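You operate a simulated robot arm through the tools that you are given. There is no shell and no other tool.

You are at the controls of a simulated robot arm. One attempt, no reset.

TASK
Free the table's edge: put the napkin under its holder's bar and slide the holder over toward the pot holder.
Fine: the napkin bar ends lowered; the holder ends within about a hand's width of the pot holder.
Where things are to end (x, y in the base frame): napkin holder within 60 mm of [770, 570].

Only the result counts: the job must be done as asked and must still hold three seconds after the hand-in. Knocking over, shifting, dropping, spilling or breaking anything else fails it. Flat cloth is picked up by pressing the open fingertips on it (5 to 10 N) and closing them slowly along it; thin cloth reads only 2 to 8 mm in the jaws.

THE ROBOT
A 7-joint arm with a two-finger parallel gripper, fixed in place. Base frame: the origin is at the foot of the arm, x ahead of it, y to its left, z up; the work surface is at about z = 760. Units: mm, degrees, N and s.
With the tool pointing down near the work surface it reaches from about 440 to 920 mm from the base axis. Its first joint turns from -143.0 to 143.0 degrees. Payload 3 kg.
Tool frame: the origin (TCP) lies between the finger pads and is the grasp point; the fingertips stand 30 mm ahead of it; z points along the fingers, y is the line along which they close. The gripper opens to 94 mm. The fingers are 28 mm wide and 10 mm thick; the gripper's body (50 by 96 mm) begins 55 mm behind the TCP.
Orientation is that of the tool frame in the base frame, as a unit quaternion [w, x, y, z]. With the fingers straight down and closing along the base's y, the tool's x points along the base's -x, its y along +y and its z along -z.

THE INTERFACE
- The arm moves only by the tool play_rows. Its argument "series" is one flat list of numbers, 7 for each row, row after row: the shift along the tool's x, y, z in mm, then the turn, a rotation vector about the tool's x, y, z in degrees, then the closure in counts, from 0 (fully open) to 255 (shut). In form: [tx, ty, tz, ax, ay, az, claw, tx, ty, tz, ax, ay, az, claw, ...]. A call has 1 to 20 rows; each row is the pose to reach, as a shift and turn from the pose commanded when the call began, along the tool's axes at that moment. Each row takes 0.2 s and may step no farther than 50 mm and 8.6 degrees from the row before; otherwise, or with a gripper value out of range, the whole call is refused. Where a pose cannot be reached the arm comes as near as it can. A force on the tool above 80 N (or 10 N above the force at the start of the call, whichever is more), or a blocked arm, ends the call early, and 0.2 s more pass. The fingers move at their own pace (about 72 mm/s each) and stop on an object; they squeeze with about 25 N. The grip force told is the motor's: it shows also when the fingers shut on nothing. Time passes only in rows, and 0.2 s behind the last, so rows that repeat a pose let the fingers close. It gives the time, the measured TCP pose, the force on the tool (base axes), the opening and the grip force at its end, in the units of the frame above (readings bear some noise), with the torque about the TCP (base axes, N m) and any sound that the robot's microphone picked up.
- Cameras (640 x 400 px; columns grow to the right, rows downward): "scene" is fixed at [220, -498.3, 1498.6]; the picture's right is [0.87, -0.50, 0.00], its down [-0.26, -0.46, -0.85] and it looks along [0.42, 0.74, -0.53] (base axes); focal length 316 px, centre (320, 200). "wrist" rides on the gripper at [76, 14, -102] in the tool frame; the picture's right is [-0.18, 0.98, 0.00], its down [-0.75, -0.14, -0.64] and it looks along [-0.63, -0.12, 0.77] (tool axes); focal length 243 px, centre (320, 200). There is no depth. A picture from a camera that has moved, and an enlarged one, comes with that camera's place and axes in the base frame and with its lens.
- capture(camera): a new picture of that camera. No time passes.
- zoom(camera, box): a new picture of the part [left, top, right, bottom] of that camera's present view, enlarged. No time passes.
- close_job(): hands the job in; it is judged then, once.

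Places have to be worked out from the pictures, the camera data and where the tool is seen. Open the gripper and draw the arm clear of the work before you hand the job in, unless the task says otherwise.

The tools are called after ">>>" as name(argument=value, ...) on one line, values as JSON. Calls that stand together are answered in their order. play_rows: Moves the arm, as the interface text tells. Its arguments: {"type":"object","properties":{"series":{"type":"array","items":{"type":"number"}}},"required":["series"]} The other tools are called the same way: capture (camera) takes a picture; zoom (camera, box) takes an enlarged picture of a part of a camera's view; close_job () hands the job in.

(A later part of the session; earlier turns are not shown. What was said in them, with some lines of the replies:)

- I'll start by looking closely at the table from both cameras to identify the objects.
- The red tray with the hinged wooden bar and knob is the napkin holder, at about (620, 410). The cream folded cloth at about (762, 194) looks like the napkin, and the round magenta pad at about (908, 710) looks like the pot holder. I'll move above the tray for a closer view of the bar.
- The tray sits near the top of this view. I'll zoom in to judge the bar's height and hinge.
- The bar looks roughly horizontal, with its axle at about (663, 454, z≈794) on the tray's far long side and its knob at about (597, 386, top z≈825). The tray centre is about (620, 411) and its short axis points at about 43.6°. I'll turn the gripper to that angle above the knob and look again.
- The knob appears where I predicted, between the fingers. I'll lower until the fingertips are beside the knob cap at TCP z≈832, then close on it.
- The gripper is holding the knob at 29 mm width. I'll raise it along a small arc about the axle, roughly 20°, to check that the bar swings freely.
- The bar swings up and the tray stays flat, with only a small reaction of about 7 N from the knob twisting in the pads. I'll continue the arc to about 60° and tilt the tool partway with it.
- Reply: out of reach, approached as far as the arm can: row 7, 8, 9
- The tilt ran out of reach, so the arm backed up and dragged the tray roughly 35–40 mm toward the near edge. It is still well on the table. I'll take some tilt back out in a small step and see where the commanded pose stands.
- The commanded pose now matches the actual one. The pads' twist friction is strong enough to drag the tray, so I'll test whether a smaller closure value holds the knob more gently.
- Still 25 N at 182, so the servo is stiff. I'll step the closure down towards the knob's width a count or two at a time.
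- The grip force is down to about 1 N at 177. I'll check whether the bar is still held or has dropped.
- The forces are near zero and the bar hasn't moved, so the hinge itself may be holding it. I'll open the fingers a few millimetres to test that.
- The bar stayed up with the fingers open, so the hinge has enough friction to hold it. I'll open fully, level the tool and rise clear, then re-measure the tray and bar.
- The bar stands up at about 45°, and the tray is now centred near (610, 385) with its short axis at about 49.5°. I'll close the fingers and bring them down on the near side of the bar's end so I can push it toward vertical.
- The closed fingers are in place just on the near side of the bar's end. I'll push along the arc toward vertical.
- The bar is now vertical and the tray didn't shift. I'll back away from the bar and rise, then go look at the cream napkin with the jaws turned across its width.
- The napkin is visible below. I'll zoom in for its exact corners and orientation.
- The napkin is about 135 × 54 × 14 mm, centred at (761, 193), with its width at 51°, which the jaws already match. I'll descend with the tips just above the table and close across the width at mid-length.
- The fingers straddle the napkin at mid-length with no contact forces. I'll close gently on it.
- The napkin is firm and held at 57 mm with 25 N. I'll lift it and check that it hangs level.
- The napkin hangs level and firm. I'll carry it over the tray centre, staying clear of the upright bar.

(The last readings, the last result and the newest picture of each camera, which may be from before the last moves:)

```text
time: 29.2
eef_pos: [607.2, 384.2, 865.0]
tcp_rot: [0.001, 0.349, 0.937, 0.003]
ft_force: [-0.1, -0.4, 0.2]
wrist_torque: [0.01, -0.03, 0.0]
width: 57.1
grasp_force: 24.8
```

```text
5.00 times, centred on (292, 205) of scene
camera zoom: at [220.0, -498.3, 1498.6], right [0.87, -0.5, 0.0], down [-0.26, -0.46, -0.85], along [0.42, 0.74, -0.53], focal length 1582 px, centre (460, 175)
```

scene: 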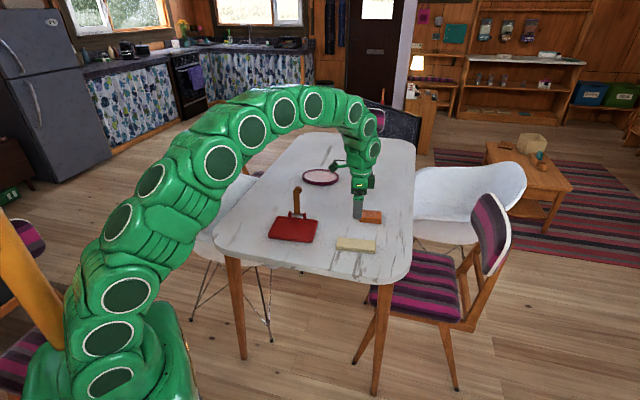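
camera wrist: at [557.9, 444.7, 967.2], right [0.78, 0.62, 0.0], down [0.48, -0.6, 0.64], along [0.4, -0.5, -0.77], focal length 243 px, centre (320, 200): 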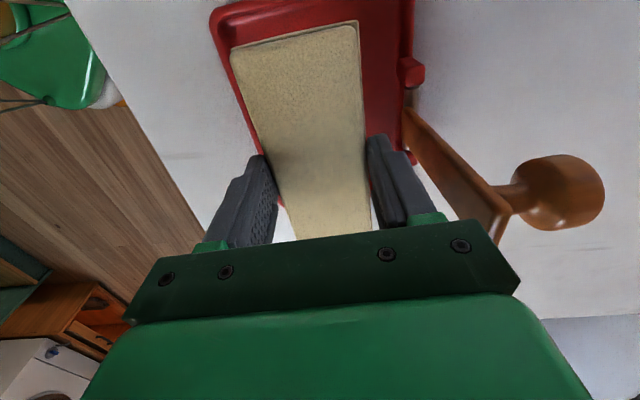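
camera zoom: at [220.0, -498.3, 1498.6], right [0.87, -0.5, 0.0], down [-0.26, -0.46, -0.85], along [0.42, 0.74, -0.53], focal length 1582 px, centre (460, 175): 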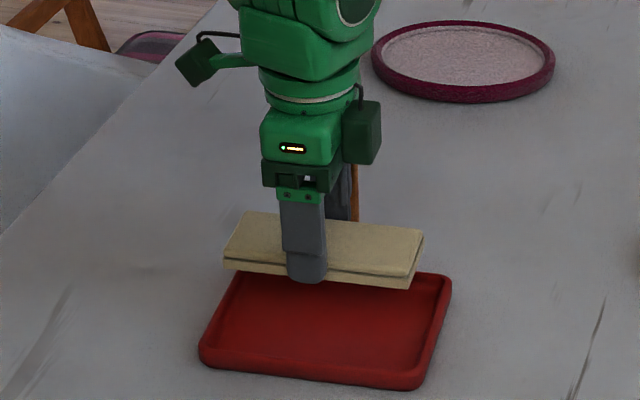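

The napkin is centred over the tray with about 20 mm between hand and bar. I'll lower to just above the tray floor, then creep down while watching the force.

>>> play_rows(series=[0, 0, 15, 0, 0, 0, 255, 0, 0, 32, 0, 0, 0, 255, 0, 0, 45, 0, 0, 0, 255, 0, 0, 54, 0, 0, 0, 255, 0, 0, 54, 0, 0, 0, 255])

>>> capture(camera="wrist")

>>> zoom(camera="scene", box=[242, 175, 342, 245])

```text
time: 30.4
eef_pos: [609.5, 383.6, 809.9]
tcp_rot: [0.001, 0.349, 0.937, 0.003]
ft_force: [-0.6, 0.4, -0.7]
wrist_torque: [0.0, 0.03, -0.01]
width: 56.8
grasp_force: 26.0
```

```text
taken
camera wrist: at [558.9, 444.8, 912.7], right [0.78, 0.62, 0.01], down [0.48, -0.6, 0.64], along [0.4, -0.5, -0.77], focal length 243 px, centre (320, 200)
```

wrist: 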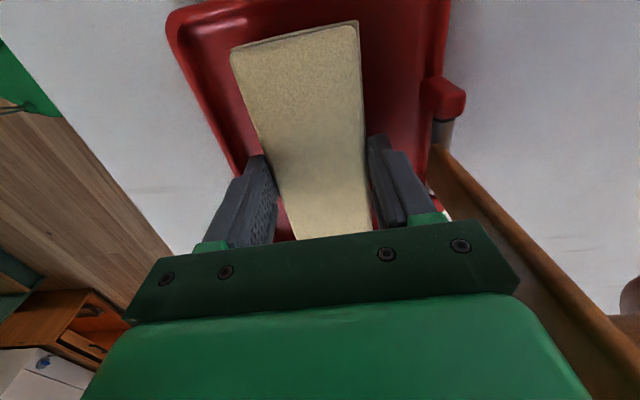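

```text
5.71 times, centred on (292, 210) of scene
camera zoom: at [220.0, -498.3, 1498.6], right [0.87, -0.5, 0.0], down [-0.26, -0.46, -0.85], along [0.42, 0.74, -0.53], focal length 1808 px, centre (480, 143)
```

zoom: 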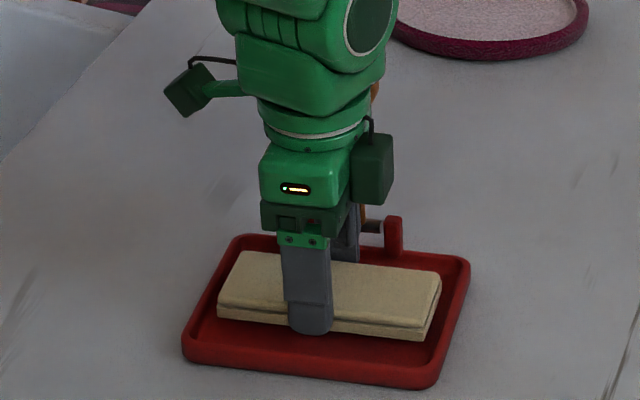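

The napkin is inside the rim with about 10 mm left to the floor. I'll creep down a few millimetres at a time and watch the vertical force.

>>> play_rows(series=[0, 0, 3, 0, 0, 0, 255, 0, 0, 6, 0, 0, 0, 255, 0, 0, 8, 0, 0, 0, 255])

>>> play_rows(series=[0, 0, 1, 0, 0, 0, 255, 0, 0, 2, 0, 0, 0, 255])

>>> play_rows(series=[0, 0, 1, 0, 0, 0, 255, 0, 0, 2, 0, 0, 0, 255])

```text
time: 31.2
eef_pos: [609.0, 384.4, 801.9]
tcp_rot: [0.001, 0.349, 0.937, 0.003]
ft_force: [0.1, -0.4, -0.7]
wrist_torque: [0.02, 0.0, -0.03]
width: 57.2
grasp_force: 25.2
```

```text
time: 31.8
eef_pos: [610.6, 384.3, 799.4]
tcp_rot: [0.001, 0.349, 0.937, 0.003]
ft_force: [-0.3, -0.9, 0.0]
wrist_torque: [0.0, 0.03, 0.01]
width: 57.0
grasp_force: 25.1
```

```text
time: 32.4
eef_pos: [609.2, 385.7, 798.2]
tcp_rot: [0.002, 0.349, 0.937, 0.003]
ft_force: [-6.4, -5.1, 28.9]
wrist_torque: [-0.33, 0.44, 0.02]
width: 57.2
grasp_force: 25.3
```

Contact was felt at TCP z≈798, so the napkin is on the tray floor. I'll ease up 1.5 mm, open just enough to release within the rim, and rise straight up.

>>> play_rows(series=[0, 0, -1.5, 0, 0, 0, 255, 0, 0, -1.5, 0, 0, 0, 100, 0, 0, -1.5, 0, 0, 0, 85, 0, 0, -1.5, 0, 0, 0, 70, 0, 0, -1.5, 0, 0, 0, 68])

>>> zoom(camera="scene", box=[242, 175, 342, 245])

>>> capture(camera="wrist")

```text
time: 33.6
eef_pos: [608.0, 385.2, 798.3]
tcp_rot: [0.001, 0.348, 0.937, 0.003]
ft_force: [-0.2, -0.1, 0.2]
wrist_torque: [-0.01, -0.02, -0.02]
width: 69.0
grasp_force: 0.1
```

```text
5.71 times, centred on (292, 210) of scene
camera zoom: at [220.0, -498.3, 1498.6], right [0.87, -0.5, 0.0], down [-0.26, -0.46, -0.85], along [0.42, 0.74, -0.53], focal length 1808 px, centre (480, 143)
```

zoom: 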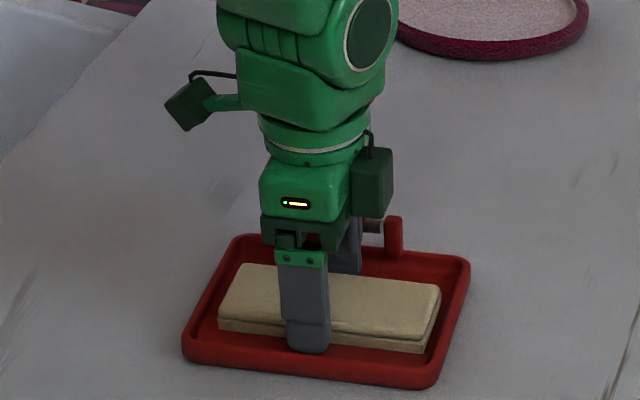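

```text
taken
camera wrist: at [558.8, 445.9, 901.8], right [0.78, 0.62, 0.0], down [0.48, -0.6, 0.64], along [0.4, -0.5, -0.77], focal length 243 px, centre (320, 200)
```

wrist: 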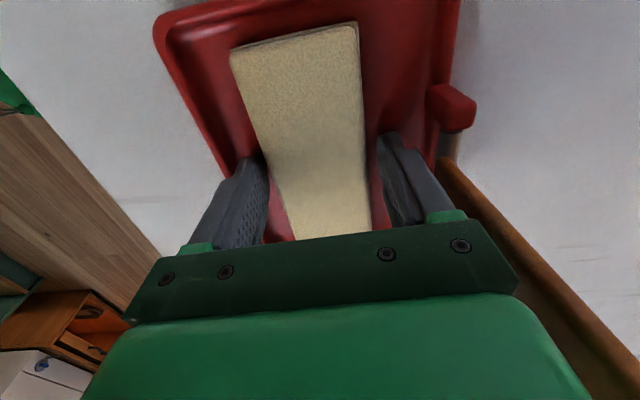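

The napkin is released inside the tray. I'll rise straight up, clear of the bar.

>>> play_rows(series=[0, 0, -10, 0, 0, 0, 68, 0, 0, -30, 0, 0, 0, 68, 0, 0, -60, 0, 0, 0, 68, 0, 0, -100, 0, 0, 0, 68, 0, 0, -140, 0, 0, 0, 68, 0, 0, -180, 0, 0, 0, 68, 0, 0, -192, 0, 0, 0, 68])

>>> zoom(camera="scene", box=[242, 175, 342, 245])

>>> capture(camera="wrist")

```text
time: 35.2
eef_pos: [608.6, 384.5, 991.0]
tcp_rot: [0.0, 0.35, 0.937, 0.002]
ft_force: [-0.5, 1.0, 0.3]
wrist_torque: [0.02, -0.03, 0.05]
width: 69.2
grasp_force: 0.0
```

```text
5.71 times, centred on (292, 210) of scene
camera zoom: at [220.0, -498.3, 1498.6], right [0.87, -0.5, 0.0], down [-0.26, -0.46, -0.85], along [0.42, 0.74, -0.53], focal length 1808 px, centre (480, 143)
```

zoom: 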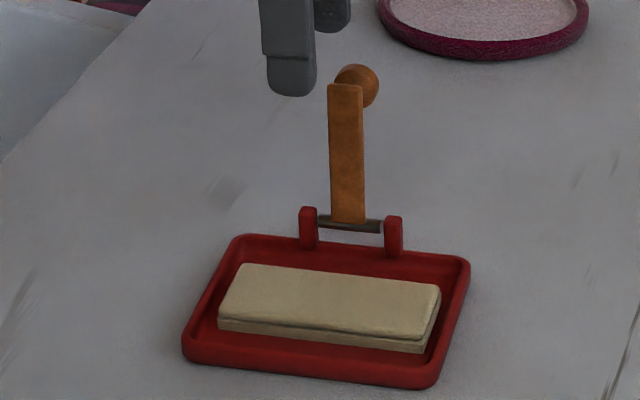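

```text
taken
camera wrist: at [558.3, 444.8, 1094.0], right [0.78, 0.62, 0.0], down [0.48, -0.6, 0.64], along [0.4, -0.5, -0.77], focal length 243 px, centre (320, 200)
```

wrist: 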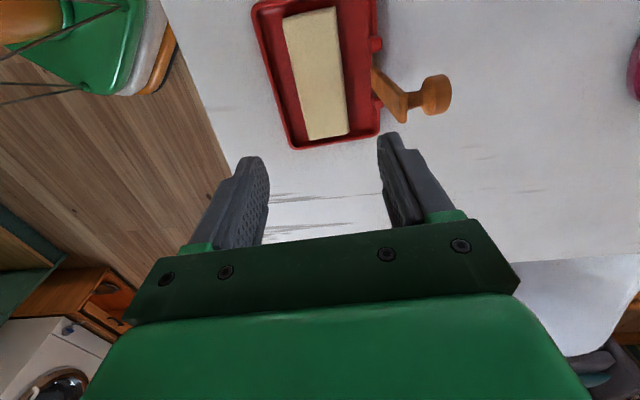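

The napkin lies flat in the tray, and next I need to lower the bar. I'll zoom in to locate the upright bar and knob precisely before straddling them with the open jaws.

>>> zoom(camera="wrist", box=[240, 0, 480, 160])

>>> zoom(camera="scene", box=[272, 178, 322, 218])

```text
2.50 times, centred on (360, 80) of wrist
camera zoom: at [558.3, 444.8, 1094.0], right [0.78, 0.62, 0.0], down [0.48, -0.6, 0.64], along [0.4, -0.5, -0.77], focal length 606 px, centre (220, 500)
```

zoom: 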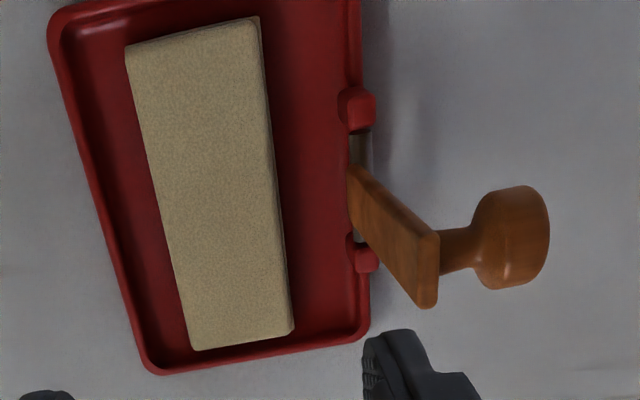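

```text
10.00 times, centred on (297, 198) of scene
camera zoom: at [220.0, -498.3, 1498.6], right [0.87, -0.5, 0.0], down [-0.26, -0.46, -0.85], along [0.42, 0.74, -0.53], focal length 3164 px, centre (550, 220)
```

zoom: 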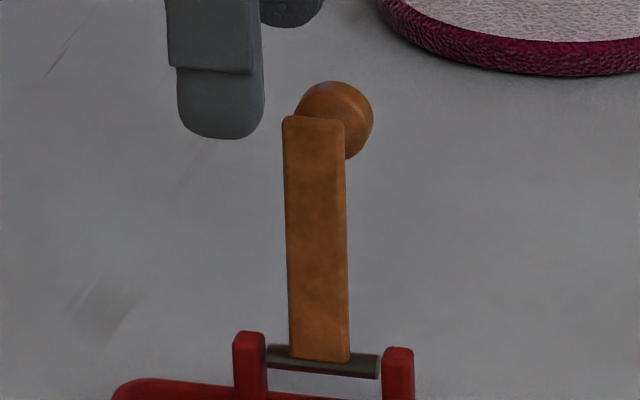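

The bar is upright with its top at about (653, 434), and the knob end sticks out about 42 mm beyond the axle. I'll open fully and come down straddling the bar and knob, so the far finger can pull the bar back toward the tray.

>>> play_rows(series=[0, 10, 0, 0, 0, 0, 0, 0, 35, 0, 0, 0, 0, 0, 0, 60, 0, 0, 0, 0, 0, 0, 80, 0, 0, 0, 0, 0, 0, 80, 0, 0, 0, 0, 0])

>>> capture(camera="wrist")

>>> zoom(camera="scene", box=[252, 160, 352, 240])

```text
time: 36.4
eef_pos: [661.9, 443.9, 991.3]
tcp_rot: [0.001, 0.349, 0.937, 0.003]
ft_force: [0.6, 0.5, -0.5]
wrist_torque: [-0.02, 0.02, 0.01]
width: 94.3
grasp_force: 0.0
```

```text
taken
camera wrist: at [611.8, 505.6, 1094.1], right [0.78, 0.62, 0.01], down [0.48, -0.6, 0.64], along [0.4, -0.5, -0.77], focal length 243 px, centre (320, 200)
```

wrist: 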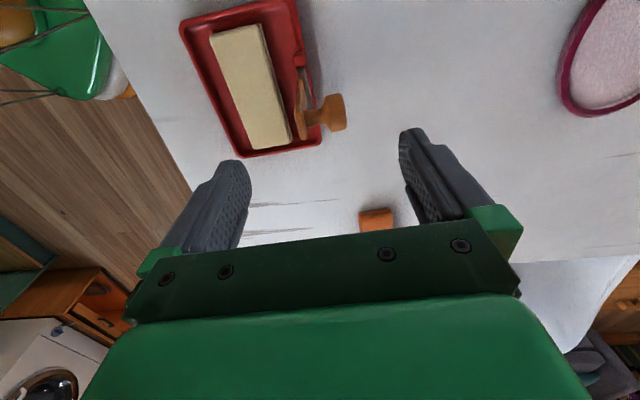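

```text
5.00 times, centred on (302, 200) of scene
camera zoom: at [220.0, -498.3, 1498.6], right [0.87, -0.5, 0.0], down [-0.26, -0.46, -0.85], along [0.42, 0.74, -0.53], focal length 1582 px, centre (410, 200)
```

zoom: 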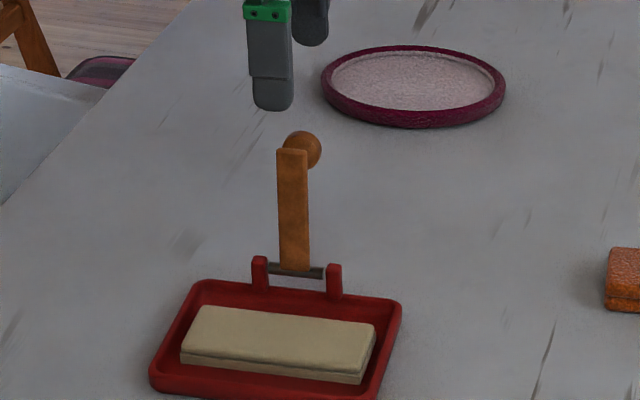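

The bar and knob are centred between the open fingers. I'll lower so the tips are at z≈865, beside the knob.

>>> play_rows(series=[0, 0, 25, 0, 0, 0, 0, 0, 0, 50, 0, 0, 0, 0, 0, 0, 75, 0, 0, 0, 0, 0, 0, 96, 0, 0, 0, 0, 0, 0, 96, 0, 0, 0, 0])

>>> capture(camera="wrist")

>>> zoom(camera="scene", box=[252, 160, 352, 240])

```text
time: 37.6
eef_pos: [660.6, 443.4, 897.5]
tcp_rot: [0.001, 0.348, 0.937, 0.002]
ft_force: [0.2, 0.3, 0.0]
wrist_torque: [-0.03, 0.0, -0.01]
width: 94.0
grasp_force: 0.1
```

```text
taken
camera wrist: at [610.6, 505.0, 999.3], right [0.78, 0.62, 0.01], down [0.48, -0.6, 0.64], along [0.4, -0.5, -0.77], focal length 243 px, centre (320, 200)
```

wrist: 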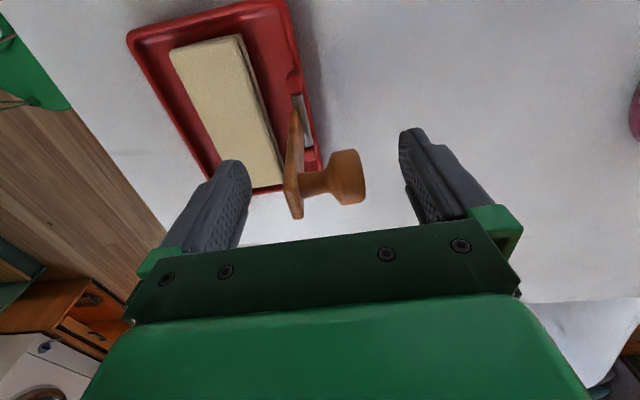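

```text
5.00 times, centred on (302, 200) of scene
camera zoom: at [220.0, -498.3, 1498.6], right [0.87, -0.5, 0.0], down [-0.26, -0.46, -0.85], along [0.42, 0.74, -0.53], focal length 1582 px, centre (410, 200)
```

zoom: 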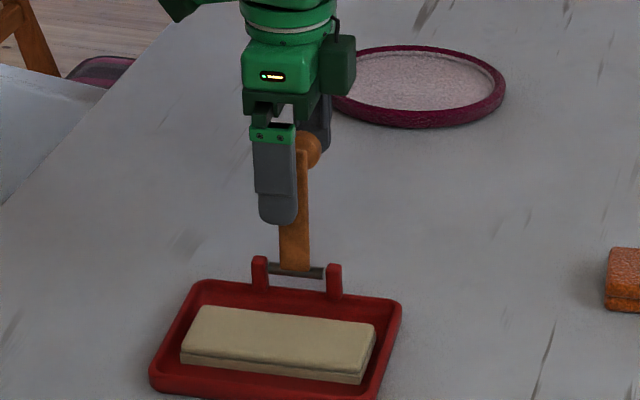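

Everything is clear and the bar is between the fingers. I'll pull the far finger toward the near side to swing the bar down partway.

>>> play_rows(series=[0, -10, 2, 0, 0, 0, 0, 0, -20, 3, 0, 0, 0, 0, 0, -28, 3, 0, 0, 0, 0, 0, -36, 3, 0, 0, 0, 0, 0, -44, 3, 0, 0, 0, 0, 0, -52, 3, 0, 0, 0, 0, 0, -60, 3, 0, 0, 0, 0, 0, -68, 3, 0, 0, 0, 0, 0, -76, 3, 0, 0, 0, 0, 0, -84, 3, 0, 0, 0, 0, 0, -84, 3, 0, 0, 0, 0])

>>> capture(camera="wrist")

>>> zoom(camera="scene", box=[252, 160, 352, 240])

```text
time: 40.0
eef_pos: [605.2, 381.8, 892.7]
tcp_rot: [0.0, 0.349, 0.937, 0.002]
ft_force: [-0.2, 0.3, -0.6]
wrist_torque: [0.0, 0.02, -0.02]
width: 94.0
grasp_force: 0.1
```

```text
taken
camera wrist: at [555.1, 442.7, 994.7], right [0.78, 0.62, 0.0], down [0.48, -0.6, 0.64], along [0.4, -0.5, -0.77], focal length 243 px, centre (320, 200)
```

wrist: 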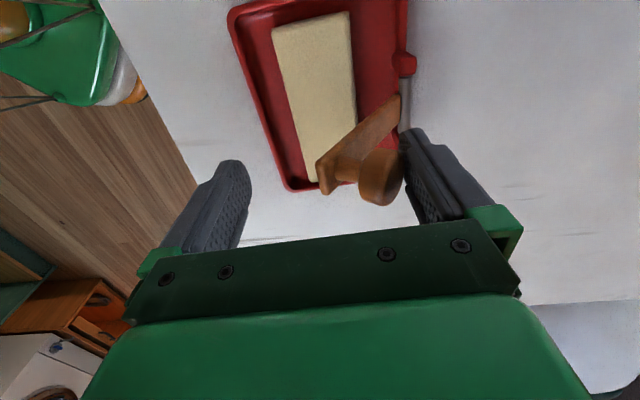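

```text
5.00 times, centred on (302, 200) of scene
camera zoom: at [220.0, -498.3, 1498.6], right [0.87, -0.5, 0.0], down [-0.26, -0.46, -0.85], along [0.42, 0.74, -0.53], focal length 1582 px, centre (410, 200)
```

zoom: 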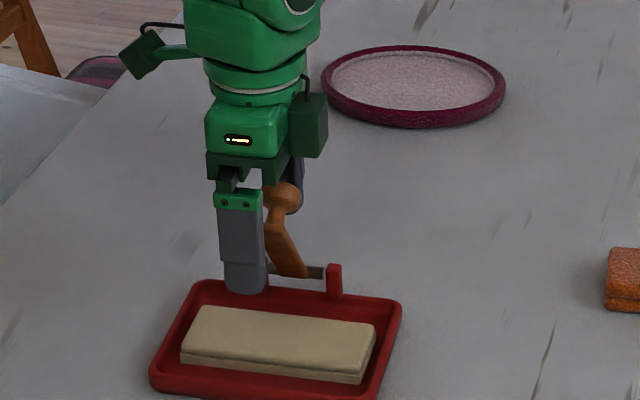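

The bar swings down cleanly, at about 50° now, with the tray unmoved. I'll continue pulling while lowering a little, to about 20°.

>>> play_rows(series=[0, -8, 2, 0, 0, 0, 0, 0, -16, 4, 0, 0, 0, 0, 0, -24, 7, 0, 0, 0, 0, 0, -32, 10, 0, 0, 0, 0, 0, -40, 14, 0, 0, 0, 0, 0, -40, 14, 0, 0, 0, 0])

>>> capture(camera="wrist")

>>> zoom(camera="scene", box=[252, 160, 352, 240])

```text
time: 41.4
eef_pos: [579.0, 352.1, 878.7]
tcp_rot: [0.002, 0.349, 0.937, 0.002]
ft_force: [0.8, 0.3, 0.7]
wrist_torque: [0.02, 0.0, 0.04]
width: 93.8
grasp_force: 0.1
```

```text
taken
camera wrist: at [529.8, 412.6, 980.3], right [0.78, 0.62, 0.01], down [0.48, -0.6, 0.64], along [0.4, -0.5, -0.77], focal length 243 px, centre (320, 200)
```

wrist: 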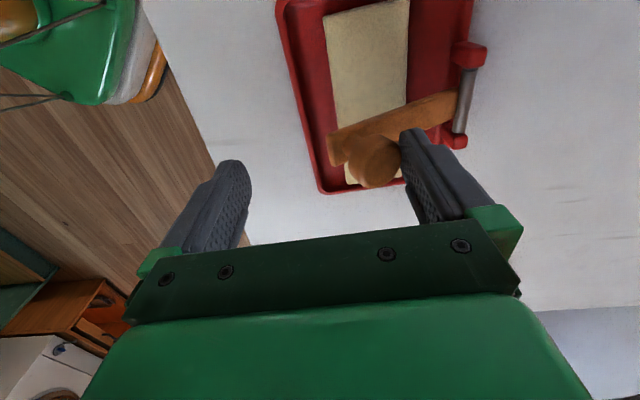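

```text
5.00 times, centred on (302, 200) of scene
camera zoom: at [220.0, -498.3, 1498.6], right [0.87, -0.5, 0.0], down [-0.26, -0.46, -0.85], along [0.42, 0.74, -0.53], focal length 1582 px, centre (410, 200)
```

zoom: 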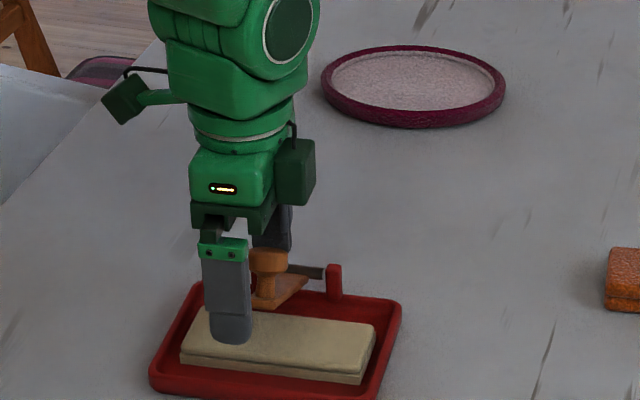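

The bar is at about 20° with the knob right below. I'll lift clear, close the fingers, and position them above the knob to press it down.

>>> play_rows(series=[0, 6, 0, 0, 0, 0, 0, 0, 8, -25, 0, 0, 0, 0, 1, 12, -50, 0, 0, 0, 0, 3, 20, -60, 0, 0, 0, 200, 3, 20, -60, 0, 0, 0, 255, 3, 20, -60, 0, 0, 0, 255, 3, 20, -60, 0, 0, 0, 255])

>>> zoom(camera="wrist", box=[220, 0, 460, 220])

>>> zoom(camera="scene", box=[252, 170, 332, 240])

```text
time: 43.0
eef_pos: [590.2, 367.7, 938.7]
tcp_rot: [0.001, 0.349, 0.937, 0.003]
ft_force: [0.3, 0.4, 0.6]
wrist_torque: [0.0, 0.02, 0.02]
width: 0.1
grasp_force: 24.7
```

```text
1.82 times, centred on (340, 110) of wrist
camera zoom: at [539.7, 428.4, 1041.1], right [0.78, 0.62, 0.01], down [0.48, -0.6, 0.64], along [0.4, -0.5, -0.77], focal length 441 px, centre (284, 364)
```

zoom: 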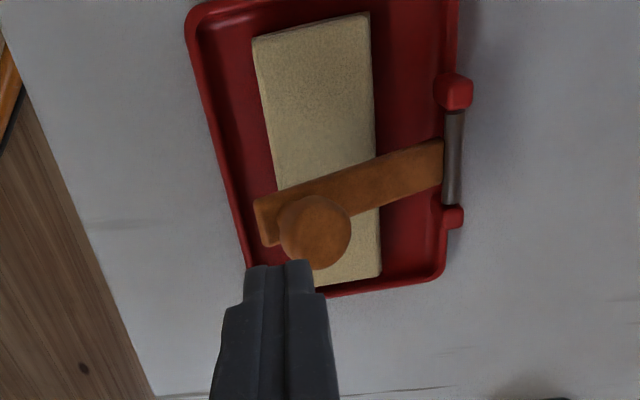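

```text
5.71 times, centred on (292, 205) of scene
camera zoom: at [220.0, -498.3, 1498.6], right [0.87, -0.5, 0.0], down [-0.26, -0.46, -0.85], along [0.42, 0.74, -0.53], focal length 1808 px, centre (480, 171)
```

zoom: 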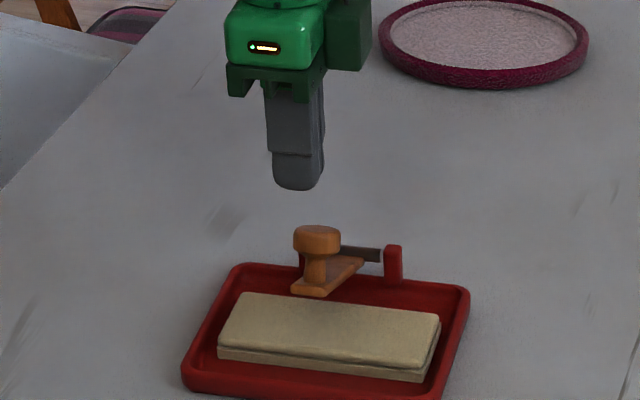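

The closed fingertips are above the knob. I'll press down in steps while watching the force.

>>> play_rows(series=[0, 0, 15, 0, 0, 0, 255, 0, 0, 30, 0, 0, 0, 255, 0, 0, 40, 0, 0, 0, 255, 0, 0, 48, 0, 0, 0, 255, 0, 0, 56, 0, 0, 0, 255, 0, 0, 64, 0, 0, 0, 255, 0, 0, 70, 0, 0, 0, 255, 0, 0, 70, 0, 0, 0, 255])

>>> zoom(camera="scene", box=[252, 170, 332, 240])

>>> zoom(camera="wrist", box=[220, 0, 460, 220])

```text
time: 44.8
eef_pos: [589.1, 368.8, 866.9]
tcp_rot: [0.001, 0.349, 0.937, 0.001]
ft_force: [0.8, -0.7, -0.5]
wrist_torque: [-0.01, 0.01, 0.03]
width: 0.1
grasp_force: 24.6
```

```text
5.71 times, centred on (292, 205) of scene
camera zoom: at [220.0, -498.3, 1498.6], right [0.87, -0.5, 0.0], down [-0.26, -0.46, -0.85], along [0.42, 0.74, -0.53], focal length 1808 px, centre (480, 171)
```

zoom: 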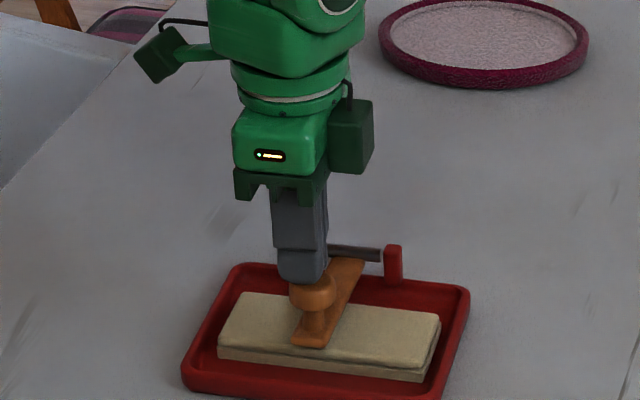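

```text
1.82 times, centred on (340, 110) of wrist
camera zoom: at [539.3, 429.9, 970.6], right [0.78, 0.62, 0.01], down [0.48, -0.6, 0.64], along [0.4, -0.5, -0.77], focal length 441 px, centre (284, 364)
```

zoom: 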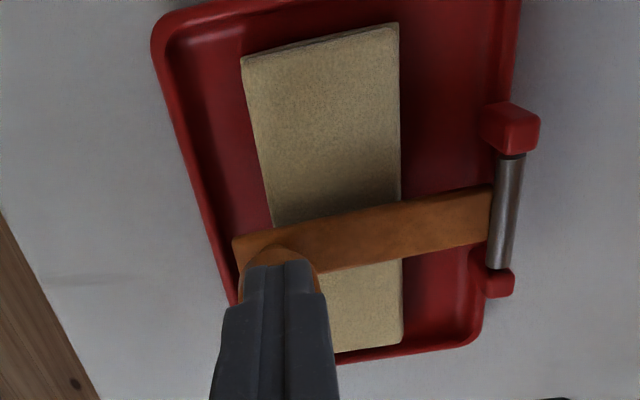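

The bar is nearly down, with the tip at z≈837 and no force yet. I'll creep down until I feel it stop.

>>> play_rows(series=[0, 0, 2, 0, 0, 0, 255, 0, 0, 4, 0, 0, 0, 255, 0, 0, 5, 0, 0, 0, 255])

>>> play_rows(series=[0, 0, 1, 0, 0, 0, 255, 0, 0, 3, 0, 0, 0, 255])

>>> play_rows(series=[0, 0, 1, 0, 0, 0, 255, 0, 0, 2, 0, 0, 0, 255])

```text
time: 45.6
eef_pos: [589.7, 368.2, 863.3]
tcp_rot: [0.001, 0.349, 0.937, 0.003]
ft_force: [0.2, -0.1, -0.6]
wrist_torque: [0.04, 0.03, -0.01]
width: 0.0
grasp_force: 25.4
```

```text
time: 46.2
eef_pos: [589.9, 368.0, 859.8]
tcp_rot: [0.001, 0.349, 0.937, 0.003]
ft_force: [-0.8, -0.7, 3.8]
wrist_torque: [-0.04, 0.05, 0.0]
width: 0.0
grasp_force: 24.8
```

```text
time: 46.8
eef_pos: [588.8, 369.1, 860.5]
tcp_rot: [0.002, 0.348, 0.937, 0.003]
ft_force: [-18.5, -9.7, 42.2]
wrist_torque: [-0.55, 0.45, -0.13]
width: 0.2
grasp_force: 25.2
```

The bar is at its stop, with 42 N reaction at tip z≈830, matching its original lowered height. I'll lift off and look.

>>> play_rows(series=[0, 0, -4, 0, 0, 0, 255, 0, 0, -15, 0, 0, 0, 255, 0, 0, -40, 0, 0, 0, 255, 0, 0, -80, 0, 0, 0, 255, 0, 0, -120, 0, 0, 0, 255, 0, 0, -130, 0, 0, 0, 255])

>>> zoom(camera="scene", box=[252, 190, 332, 240])

>>> capture(camera="wrist")

```text
time: 48.2
eef_pos: [591.1, 367.6, 988.7]
tcp_rot: [0.002, 0.348, 0.938, 0.003]
ft_force: [-0.9, 0.3, -0.1]
wrist_torque: [-0.01, -0.01, -0.01]
width: 0.2
grasp_force: 25.0
```

```text
8.00 times, centred on (292, 215) of scene
camera zoom: at [220.0, -498.3, 1498.6], right [0.87, -0.5, 0.0], down [-0.26, -0.46, -0.85], along [0.42, 0.74, -0.53], focal length 2531 px, centre (544, 80)
```

zoom: 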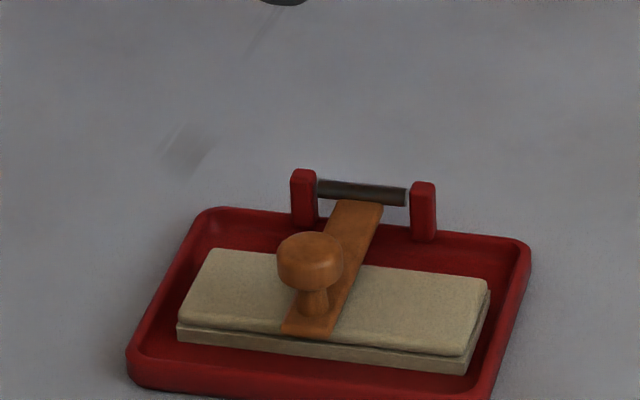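

```text
taken
camera wrist: at [540.4, 428.8, 1091.4], right [0.78, 0.62, 0.01], down [0.47, -0.6, 0.64], along [0.4, -0.5, -0.77], focal length 243 px, centre (320, 200)
```

wrist: 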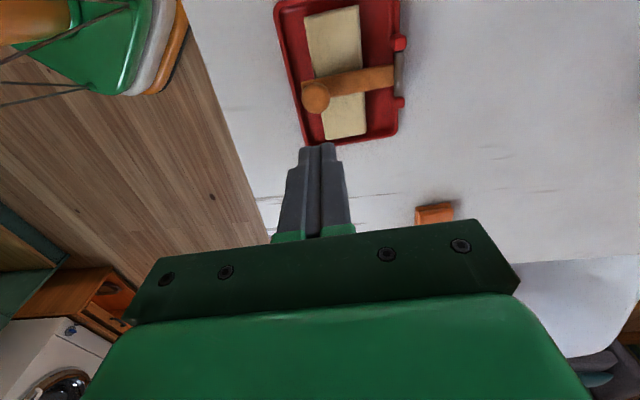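

The napkin is clamped under the lowered bar. Now I'll re-measure the tray's pose for the push.

>>> zoom(camera="wrist", box=[250, 0, 430, 160])

>>> zoom(camera="scene", box=[252, 150, 372, 245])

```text
2.50 times, centred on (340, 80) of wrist
camera zoom: at [540.4, 428.8, 1091.4], right [0.78, 0.62, 0.01], down [0.47, -0.6, 0.64], along [0.4, -0.5, -0.77], focal length 606 px, centre (270, 500)
```

zoom: 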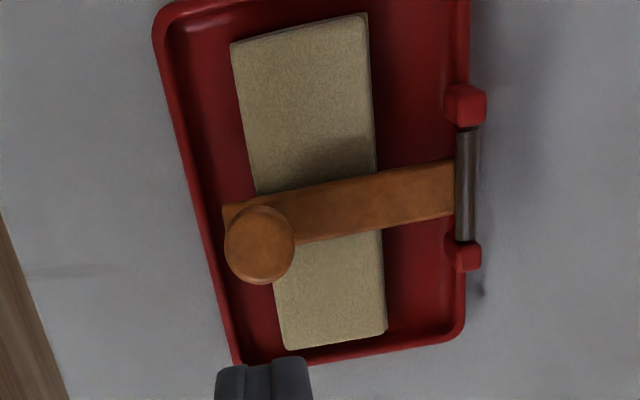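

```text
4.21 times, centred on (312, 198) of scene
camera zoom: at [220.0, -498.3, 1498.6], right [0.87, -0.5, 0.0], down [-0.26, -0.46, -0.85], along [0.42, 0.74, -0.53], focal length 1332 px, centre (354, 210)
```

zoom: 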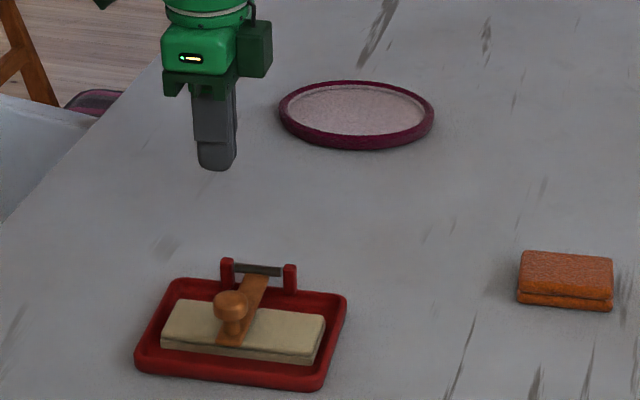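

The tray is centred at about (609.5, 388.5) with its short axis at about 49°, so the target lies almost exactly along it, 242 mm away. I'll turn the gripper so the open fingers line up with the tray's near long side, and move behind it.

>>> play_rows(series=[0, -6.9, 5, 0, 0, -8.2, 0, 0, -13.7, 10, 0, 0, -16.4, 0, 0, -20.6, 15, 0, 0, -24.5, 0, 0, -27.5, 20, 0, 0, -32.7, 0, 0, -34.3, 30, 0, 0, -40.9, 0, 0, -41.2, 40, 0, 0, -49.1, 0, 0, -48, 50, 0, 0, -57.3, 0, 0, -54.9, 60, 0, 0, -65.5, 0, 0, -61.8, 70, 0, 0, -73.6, 0, 0, -68.6, 80, 0, 0, -81.8, 0, 0, -75.5, 89, 0, 0, -90, 0, 0, -75.5, 89, 0, 0, -90, 0])

>>> capture(camera="wrist")

>>> zoom(camera="scene", box=[232, 165, 332, 245])

```text
time: 50.8
eef_pos: [540.7, 310.5, 898.5]
tcp_rot: [0.003, -0.418, 0.909, 0.002]
ft_force: [-0.3, -0.1, 0.2]
wrist_torque: [0.01, 0.03, -0.01]
width: 94.1
grasp_force: 0.0
```

```text
taken
camera wrist: at [478.7, 263.2, 1001.3], right [-0.62, 0.78, 0.0], down [0.6, 0.48, 0.65], along [0.5, 0.4, -0.76], focal length 243 px, centre (320, 200)
```

wrist: 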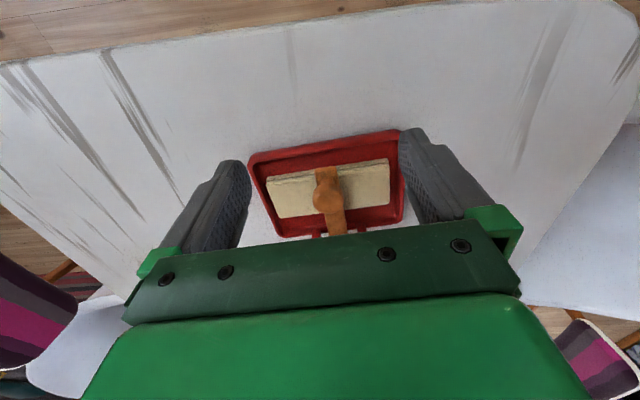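

```text
5.00 times, centred on (282, 205) of scene
camera zoom: at [220.0, -498.3, 1498.6], right [0.87, -0.5, 0.0], down [-0.26, -0.46, -0.85], along [0.42, 0.74, -0.53], focal length 1582 px, centre (510, 175)
```

zoom: 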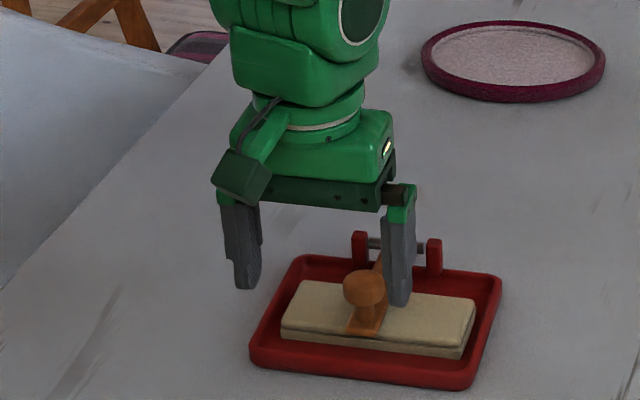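

The fingers line up with the tray's near side, about 20 mm behind it. I'll lower the tips to just above the table.

>>> play_rows(series=[0, 0, 30, 0, 0, 0, 0, 0, 0, 60, 0, 0, 0, 0, 0, 0, 85, 0, 0, 0, 0, 0, 0, 100, 0, 0, 0, 0, 0, 0, 104, 0, 0, 0, 0, 0, 0, 104, 0, 0, 0, 0])

>>> capture(camera="wrist")

>>> zoom(camera="scene", box=[232, 175, 332, 255])

```text
time: 52.2
eef_pos: [541.6, 310.9, 794.4]
tcp_rot: [0.003, -0.417, 0.909, 0.001]
ft_force: [-0.9, -0.4, 0.1]
wrist_torque: [0.0, 0.02, 0.0]
width: 93.9
grasp_force: 0.1
```

```text
taken
camera wrist: at [479.1, 263.5, 896.6], right [-0.62, 0.78, 0.0], down [0.6, 0.48, 0.65], along [0.5, 0.4, -0.76], focal length 243 px, centre (320, 200)
```

wrist: 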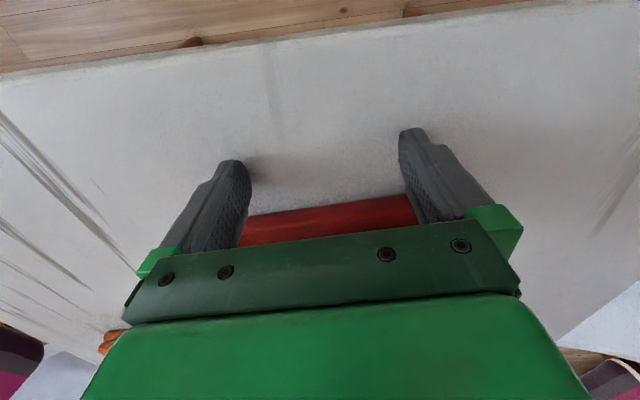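

```text
5.00 times, centred on (282, 215) of scene
camera zoom: at [220.0, -498.3, 1498.6], right [0.87, -0.5, 0.0], down [-0.26, -0.46, -0.85], along [0.42, 0.74, -0.53], focal length 1582 px, centre (510, 125)
```

zoom: 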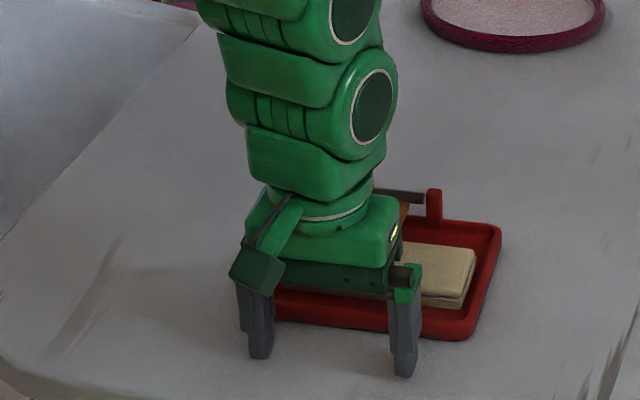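

The tips are behind the tray's near rim. I'll start the push along the tray's short axis, going about half the distance first.

>>> play_rows(series=[-6, -3, 0, 0, 0, 0, 0, -14, -4, 0, 0, 0, 0, 0, -20, -4, 0, 0, 0, 0, 0, -26, -4, 0, 0, 0, 0, 0, -34, -4, 0, 0, 0, 0, 0, -44, -4, 0, 0, 0, 0, 0, -54, -4, 0, 0, 0, 0, 0, -64, -4, 0, 0, 0, 0, 0, -74, -4, 0, 0, 0, 0, 0, -84, -4, 0, 0, 0, 0, 0, -94, -4, 0, 0, 0, 0, 0, -102, -4, 0, 0, 0, 0, 0, -108, -4, 0, 0, 0, 0, 0, -112, -4, 0, 0, 0, 0, 0, -112, -4, 0, 0, 0, 0, 0])

>>> capture(camera="wrist")

>>> zoom(camera="scene", box=[242, 145, 362, 245])

```text
time: 55.4
eef_pos: [617.7, 392.8, 794.5]
tcp_rot: [0.002, -0.417, 0.909, 0.001]
ft_force: [-2.1, -3.1, -1.0]
wrist_torque: [-0.11, 0.12, -0.04]
width: 94.2
grasp_force: 0.0
```

```text
taken
camera wrist: at [555.7, 345.5, 897.7], right [-0.62, 0.78, 0.0], down [0.6, 0.48, 0.65], along [0.5, 0.4, -0.76], focal length 243 px, centre (320, 200)
```

wrist: 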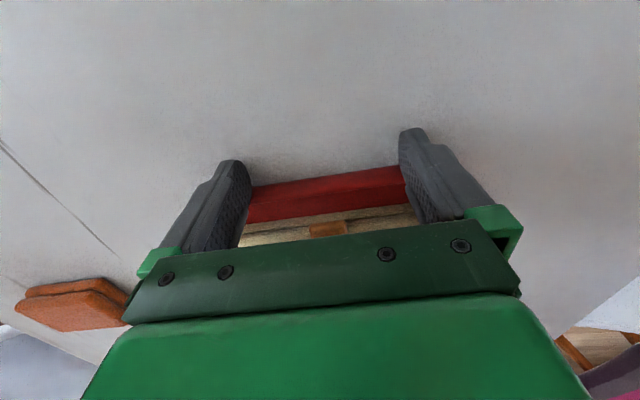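

```text
4.00 times, centred on (302, 195) of scene
camera zoom: at [220.0, -498.3, 1498.6], right [0.87, -0.5, 0.0], down [-0.26, -0.46, -0.85], along [0.42, 0.74, -0.53], focal length 1266 px, centre (392, 220)
```

zoom: 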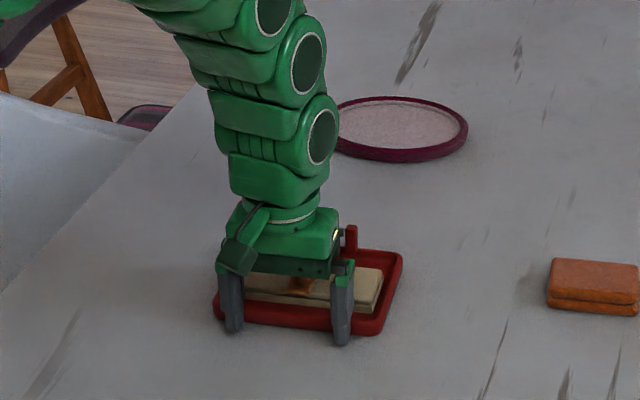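

The tray is sliding smoothly with about 4 N and the bar is still down. By contact geometry its centre is now near (671, 450), so I'll push on for another 90 mm.

>>> play_rows(series=[-5, 0, 0, 0, 0, 0, 0, -12, 0, 0, 0, 0, 0, 0, -21, 0, 0, 0, 0, 0, 0, -31, 0, 0, 0, 0, 0, 0, -41, 0, 0, 0, 0, 0, 0, -51, 0, 0, 0, 0, 0, 0, -61, 0, 0, 0, 0, 0, 0, -71, 0, 0, 0, 0, 0, 0, -80, 0, 0, 0, 0, 0, 0, -86, 0, 0, 0, 0, 0, 0, -90, 0, 0, 0, 0, 0, 0, -90, 0, 0, 0, 0, 0, 0])

>>> capture(camera="wrist")

>>> zoom(camera="scene", box=[242, 145, 362, 245])

```text
time: 58.0
eef_pos: [675.5, 461.4, 796.4]
tcp_rot: [0.002, -0.416, 0.909, 0.002]
ft_force: [-1.8, -4.1, 1.3]
wrist_torque: [-0.13, 0.03, -0.12]
width: 94.4
grasp_force: 0.1
```

```text
taken
camera wrist: at [613.8, 414.0, 898.4], right [-0.62, 0.78, 0.0], down [0.6, 0.48, 0.65], along [0.5, 0.4, -0.76], focal length 243 px, centre (320, 200)
```

wrist: 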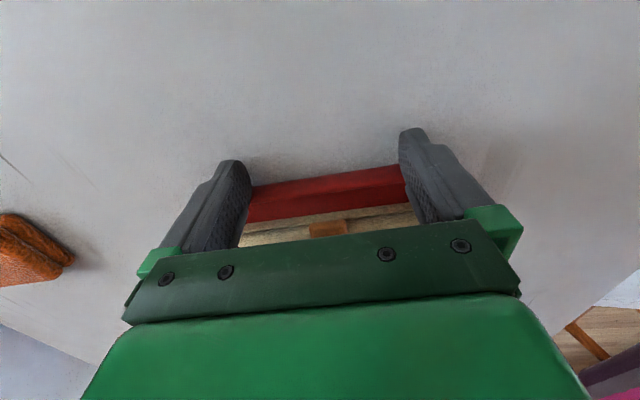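

```text
4.00 times, centred on (302, 195) of scene
camera zoom: at [220.0, -498.3, 1498.6], right [0.87, -0.5, 0.0], down [-0.26, -0.46, -0.85], along [0.42, 0.74, -0.53], focal length 1266 px, centre (392, 220)
```

zoom: 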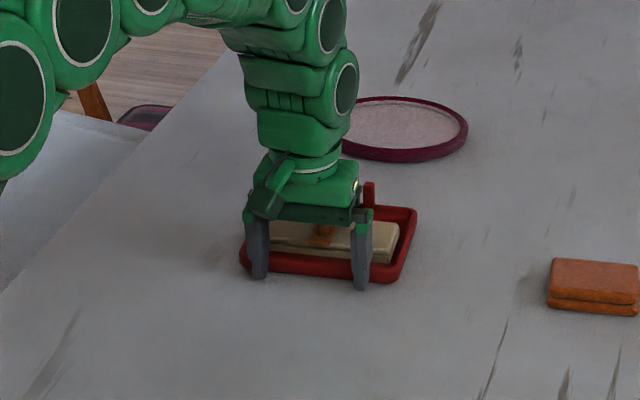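

By contact and by the scene view the tray centre is now near (727, 517). I'll push about 56 mm more to bring it to roughly (764, 560).

>>> play_rows(series=[-5, 0, 0, 0, 0, 0, 0, -12, 0, 0, 0, 0, 0, 0, -20, 0, 0, 0, 0, 0, 0, -28, 0, 0, 0, 0, 0, 0, -36, 0, 0, 0, 0, 0, 0, -44, 0, 0, 0, 0, 0, 0, -51, 0, 0, 0, 0, 0, 0, -56, 0, 0, 0, 0, 0, 0, -56, 0, 0, 0, 0, 0, 0])

>>> capture(camera="wrist")

>>> zoom(camera="scene", box=[242, 145, 362, 245])

```text
time: 60.0
eef_pos: [712.7, 504.1, 796.3]
tcp_rot: [0.004, -0.417, 0.909, 0.001]
ft_force: [0.3, -0.2, 0.6]
wrist_torque: [0.01, 0.0, 0.03]
width: 93.9
grasp_force: 0.0
```

```text
taken
camera wrist: at [650.4, 456.7, 899.0], right [-0.62, 0.78, 0.0], down [0.6, 0.48, 0.65], along [0.51, 0.4, -0.76], focal length 243 px, centre (320, 200)
```

wrist: 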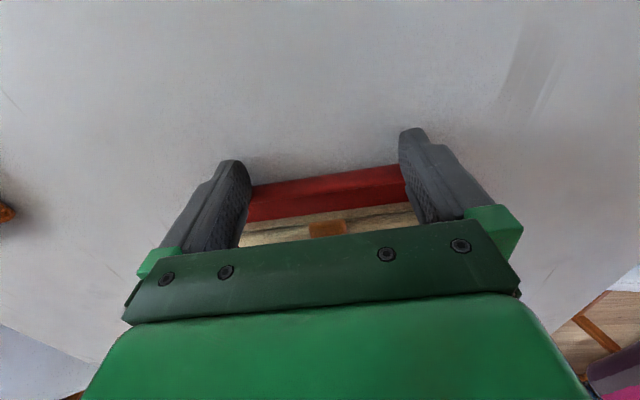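

```text
4.00 times, centred on (302, 195) of scene
camera zoom: at [220.0, -498.3, 1498.6], right [0.87, -0.5, 0.0], down [-0.26, -0.46, -0.85], along [0.42, 0.74, -0.53], focal length 1266 px, centre (392, 220)
```

zoom: 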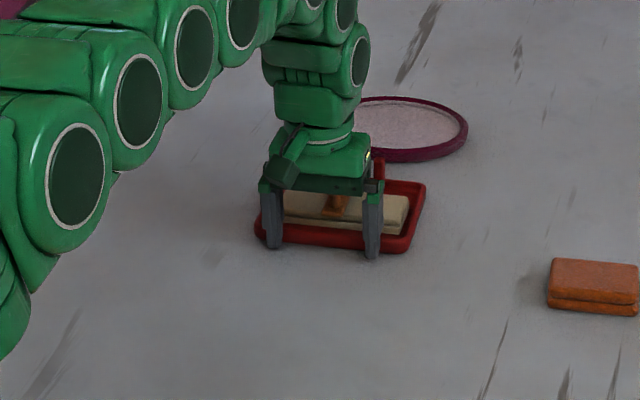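

The push is complete, with the tray centre estimated near (766, 561). I'll back away from the rim and rise clear, then check.

>>> play_rows(series=[5, 0, 0, 0, 0, 0, 0, 20, 0, 0, 0, 0, 0, 0, 45, 0, 0, 0, 0, 0, 0, 70, 0, -10, 0, 0, 0, 0, 85, 0, -45, 0, 0, 0, 0, 100, 0, -90, 0, 0, 0, 0, 115, 0, -135, 0, 0, 0, 0, 130, 0, -180, 0, 0, 0, 0, 140, 0, -215, 0, 0, 0, 0, 140, 0, -215, 0, 0, 0, 0])

>>> capture(camera="wrist")

>>> capture(camera="scene")

>>> zoom(camera="scene", box=[262, 145, 372, 235])

```text
time: 62.2
eef_pos: [620.0, 397.3, 1013.7]
tcp_rot: [0.002, -0.417, 0.909, 0.001]
ft_force: [-0.8, -0.3, 0.3]
wrist_torque: [0.0, 0.0, -0.02]
width: 94.1
grasp_force: 0.1
```

```text
taken
camera wrist: at [557.7, 350.1, 1115.6], right [-0.62, 0.78, 0.0], down [0.6, 0.48, 0.65], along [0.5, 0.4, -0.76], focal length 243 px, centre (320, 200)
```

wrist: 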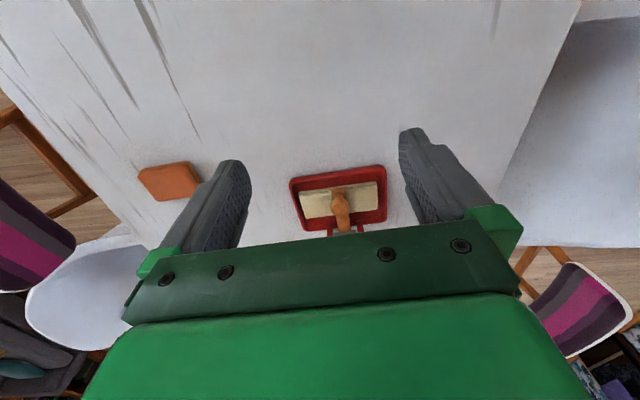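

```text
taken
```

scene: 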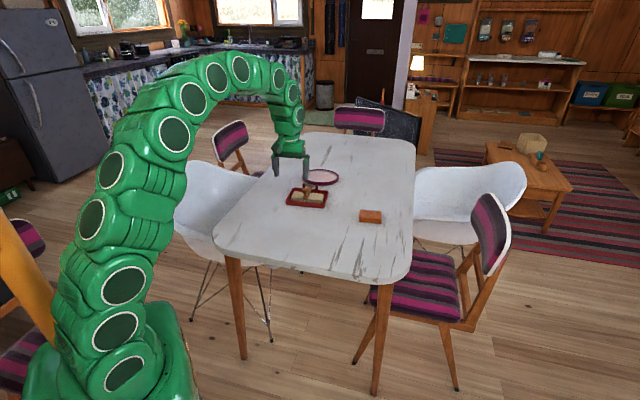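

```text
4.44 times, centred on (317, 190) of scene
camera zoom: at [220.0, -498.3, 1498.6], right [0.87, -0.5, 0.0], down [-0.26, -0.46, -0.85], along [0.42, 0.74, -0.53], focal length 1406 px, centre (333, 244)
```

zoom: 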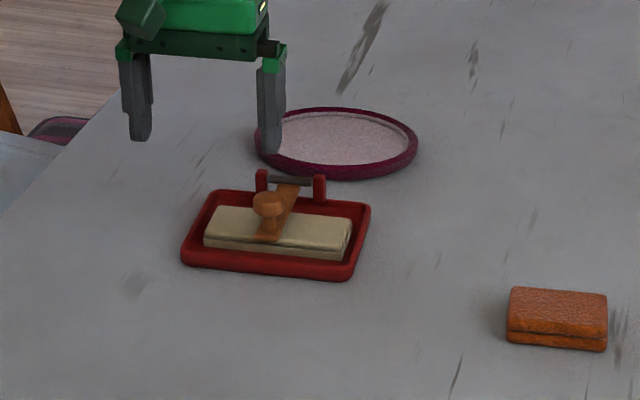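

By the scene view the tray is centred at about (763, 557), the pot holder and wallet haven't moved, and the napkin is under the bar. I'll draw the arm back further and check the bar closely.

>>> play_rows(series=[20, -20, -20, 0, 0, 0, 0, 45, -45, -40, 0, 0, 0, 0, 70, -70, -60, 0, 0, 0, 0, 85, -90, -80, 0, 0, 0, 0, 85, -90, -80, 0, 0, 0, 0])

>>> zoom(camera="scene", box=[280, 180, 330, 215])

>>> capture(camera="wrist")

>>> capture(camera="scene")

```text
time: 63.4
eef_pos: [633.3, 273.9, 1090.8]
tcp_rot: [0.003, -0.416, 0.909, 0.001]
ft_force: [-0.1, 0.0, 0.1]
wrist_torque: [-0.01, 0.01, 0.01]
width: 94.0
grasp_force: 0.0
```

```text
11.43 times, centred on (305, 198) of scene
camera zoom: at [220.0, -498.3, 1498.6], right [0.87, -0.5, 0.0], down [-0.26, -0.46, -0.85], along [0.42, 0.74, -0.53], focal length 3616 px, centre (491, 229)
```

zoom: 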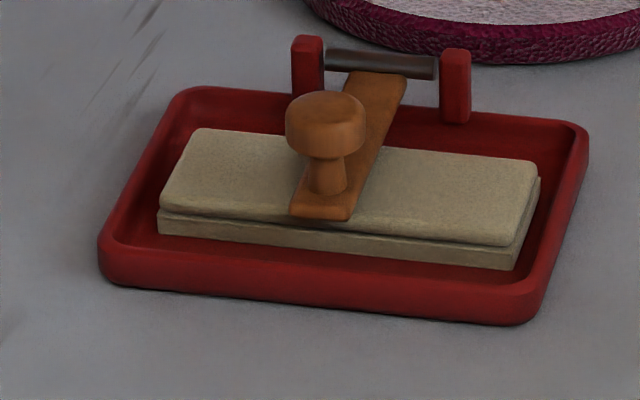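

```text
taken
camera wrist: at [570.6, 226.3, 1193.6], right [-0.62, 0.78, 0.0], down [0.6, 0.48, 0.65], along [0.5, 0.4, -0.76], focal length 243 px, centre (320, 200)
```

wrist: 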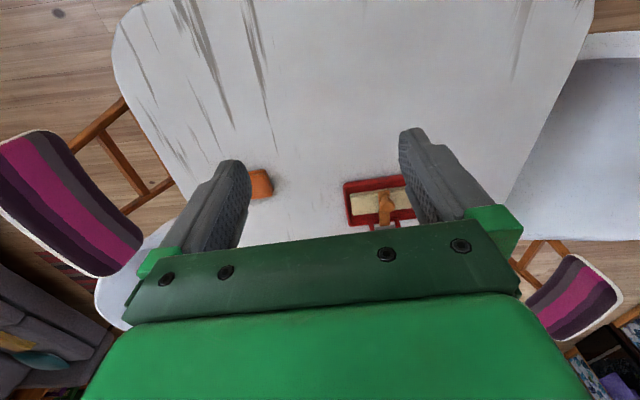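

```text
taken
```

scene: 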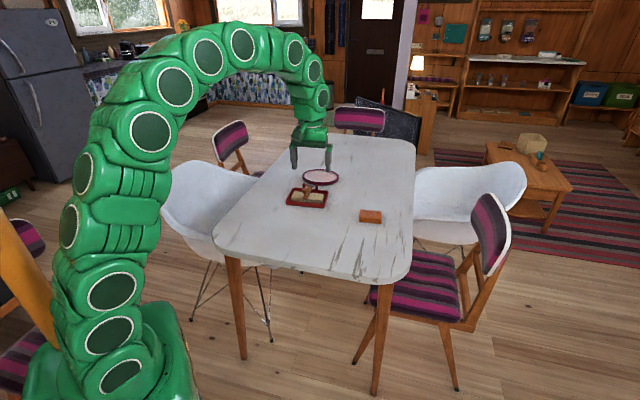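

The bar is fully down with its end at z≈790, matching its original lowered height. The napkin is under it, the holder is centred near (763, 558) beside the pot holder, and nothing else has moved. The gripper is open and clear, so I'm handing the job in.

>>> close_job()

```text
The job is handed in.
```

I put the napkin under the holder's bar, lowered the bar, and slid the holder over beside the pot holder. I've handed the job in, but no verdict came back.

- **Napkin and bar:** The napkin lies flat in the holder. I pressed the bar down to its stop, and its end is back at its original lowered height.
- **Holder position:** The holder's centre is at about (763, 558), roughly 14 mm from the target of (770, 570). I estimate the gap to the pot holder at about 45 mm, well within a hand's width.
- **Everything else:** The pot holder and the wallet are where they started. The gripper is open and the arm is clear of the work.

While I was lifting the bar, the arm ran out of reach and dragged the holder about 20–40 mm toward the table edge. It stayed well on the table, and I corrected for it before the final push.
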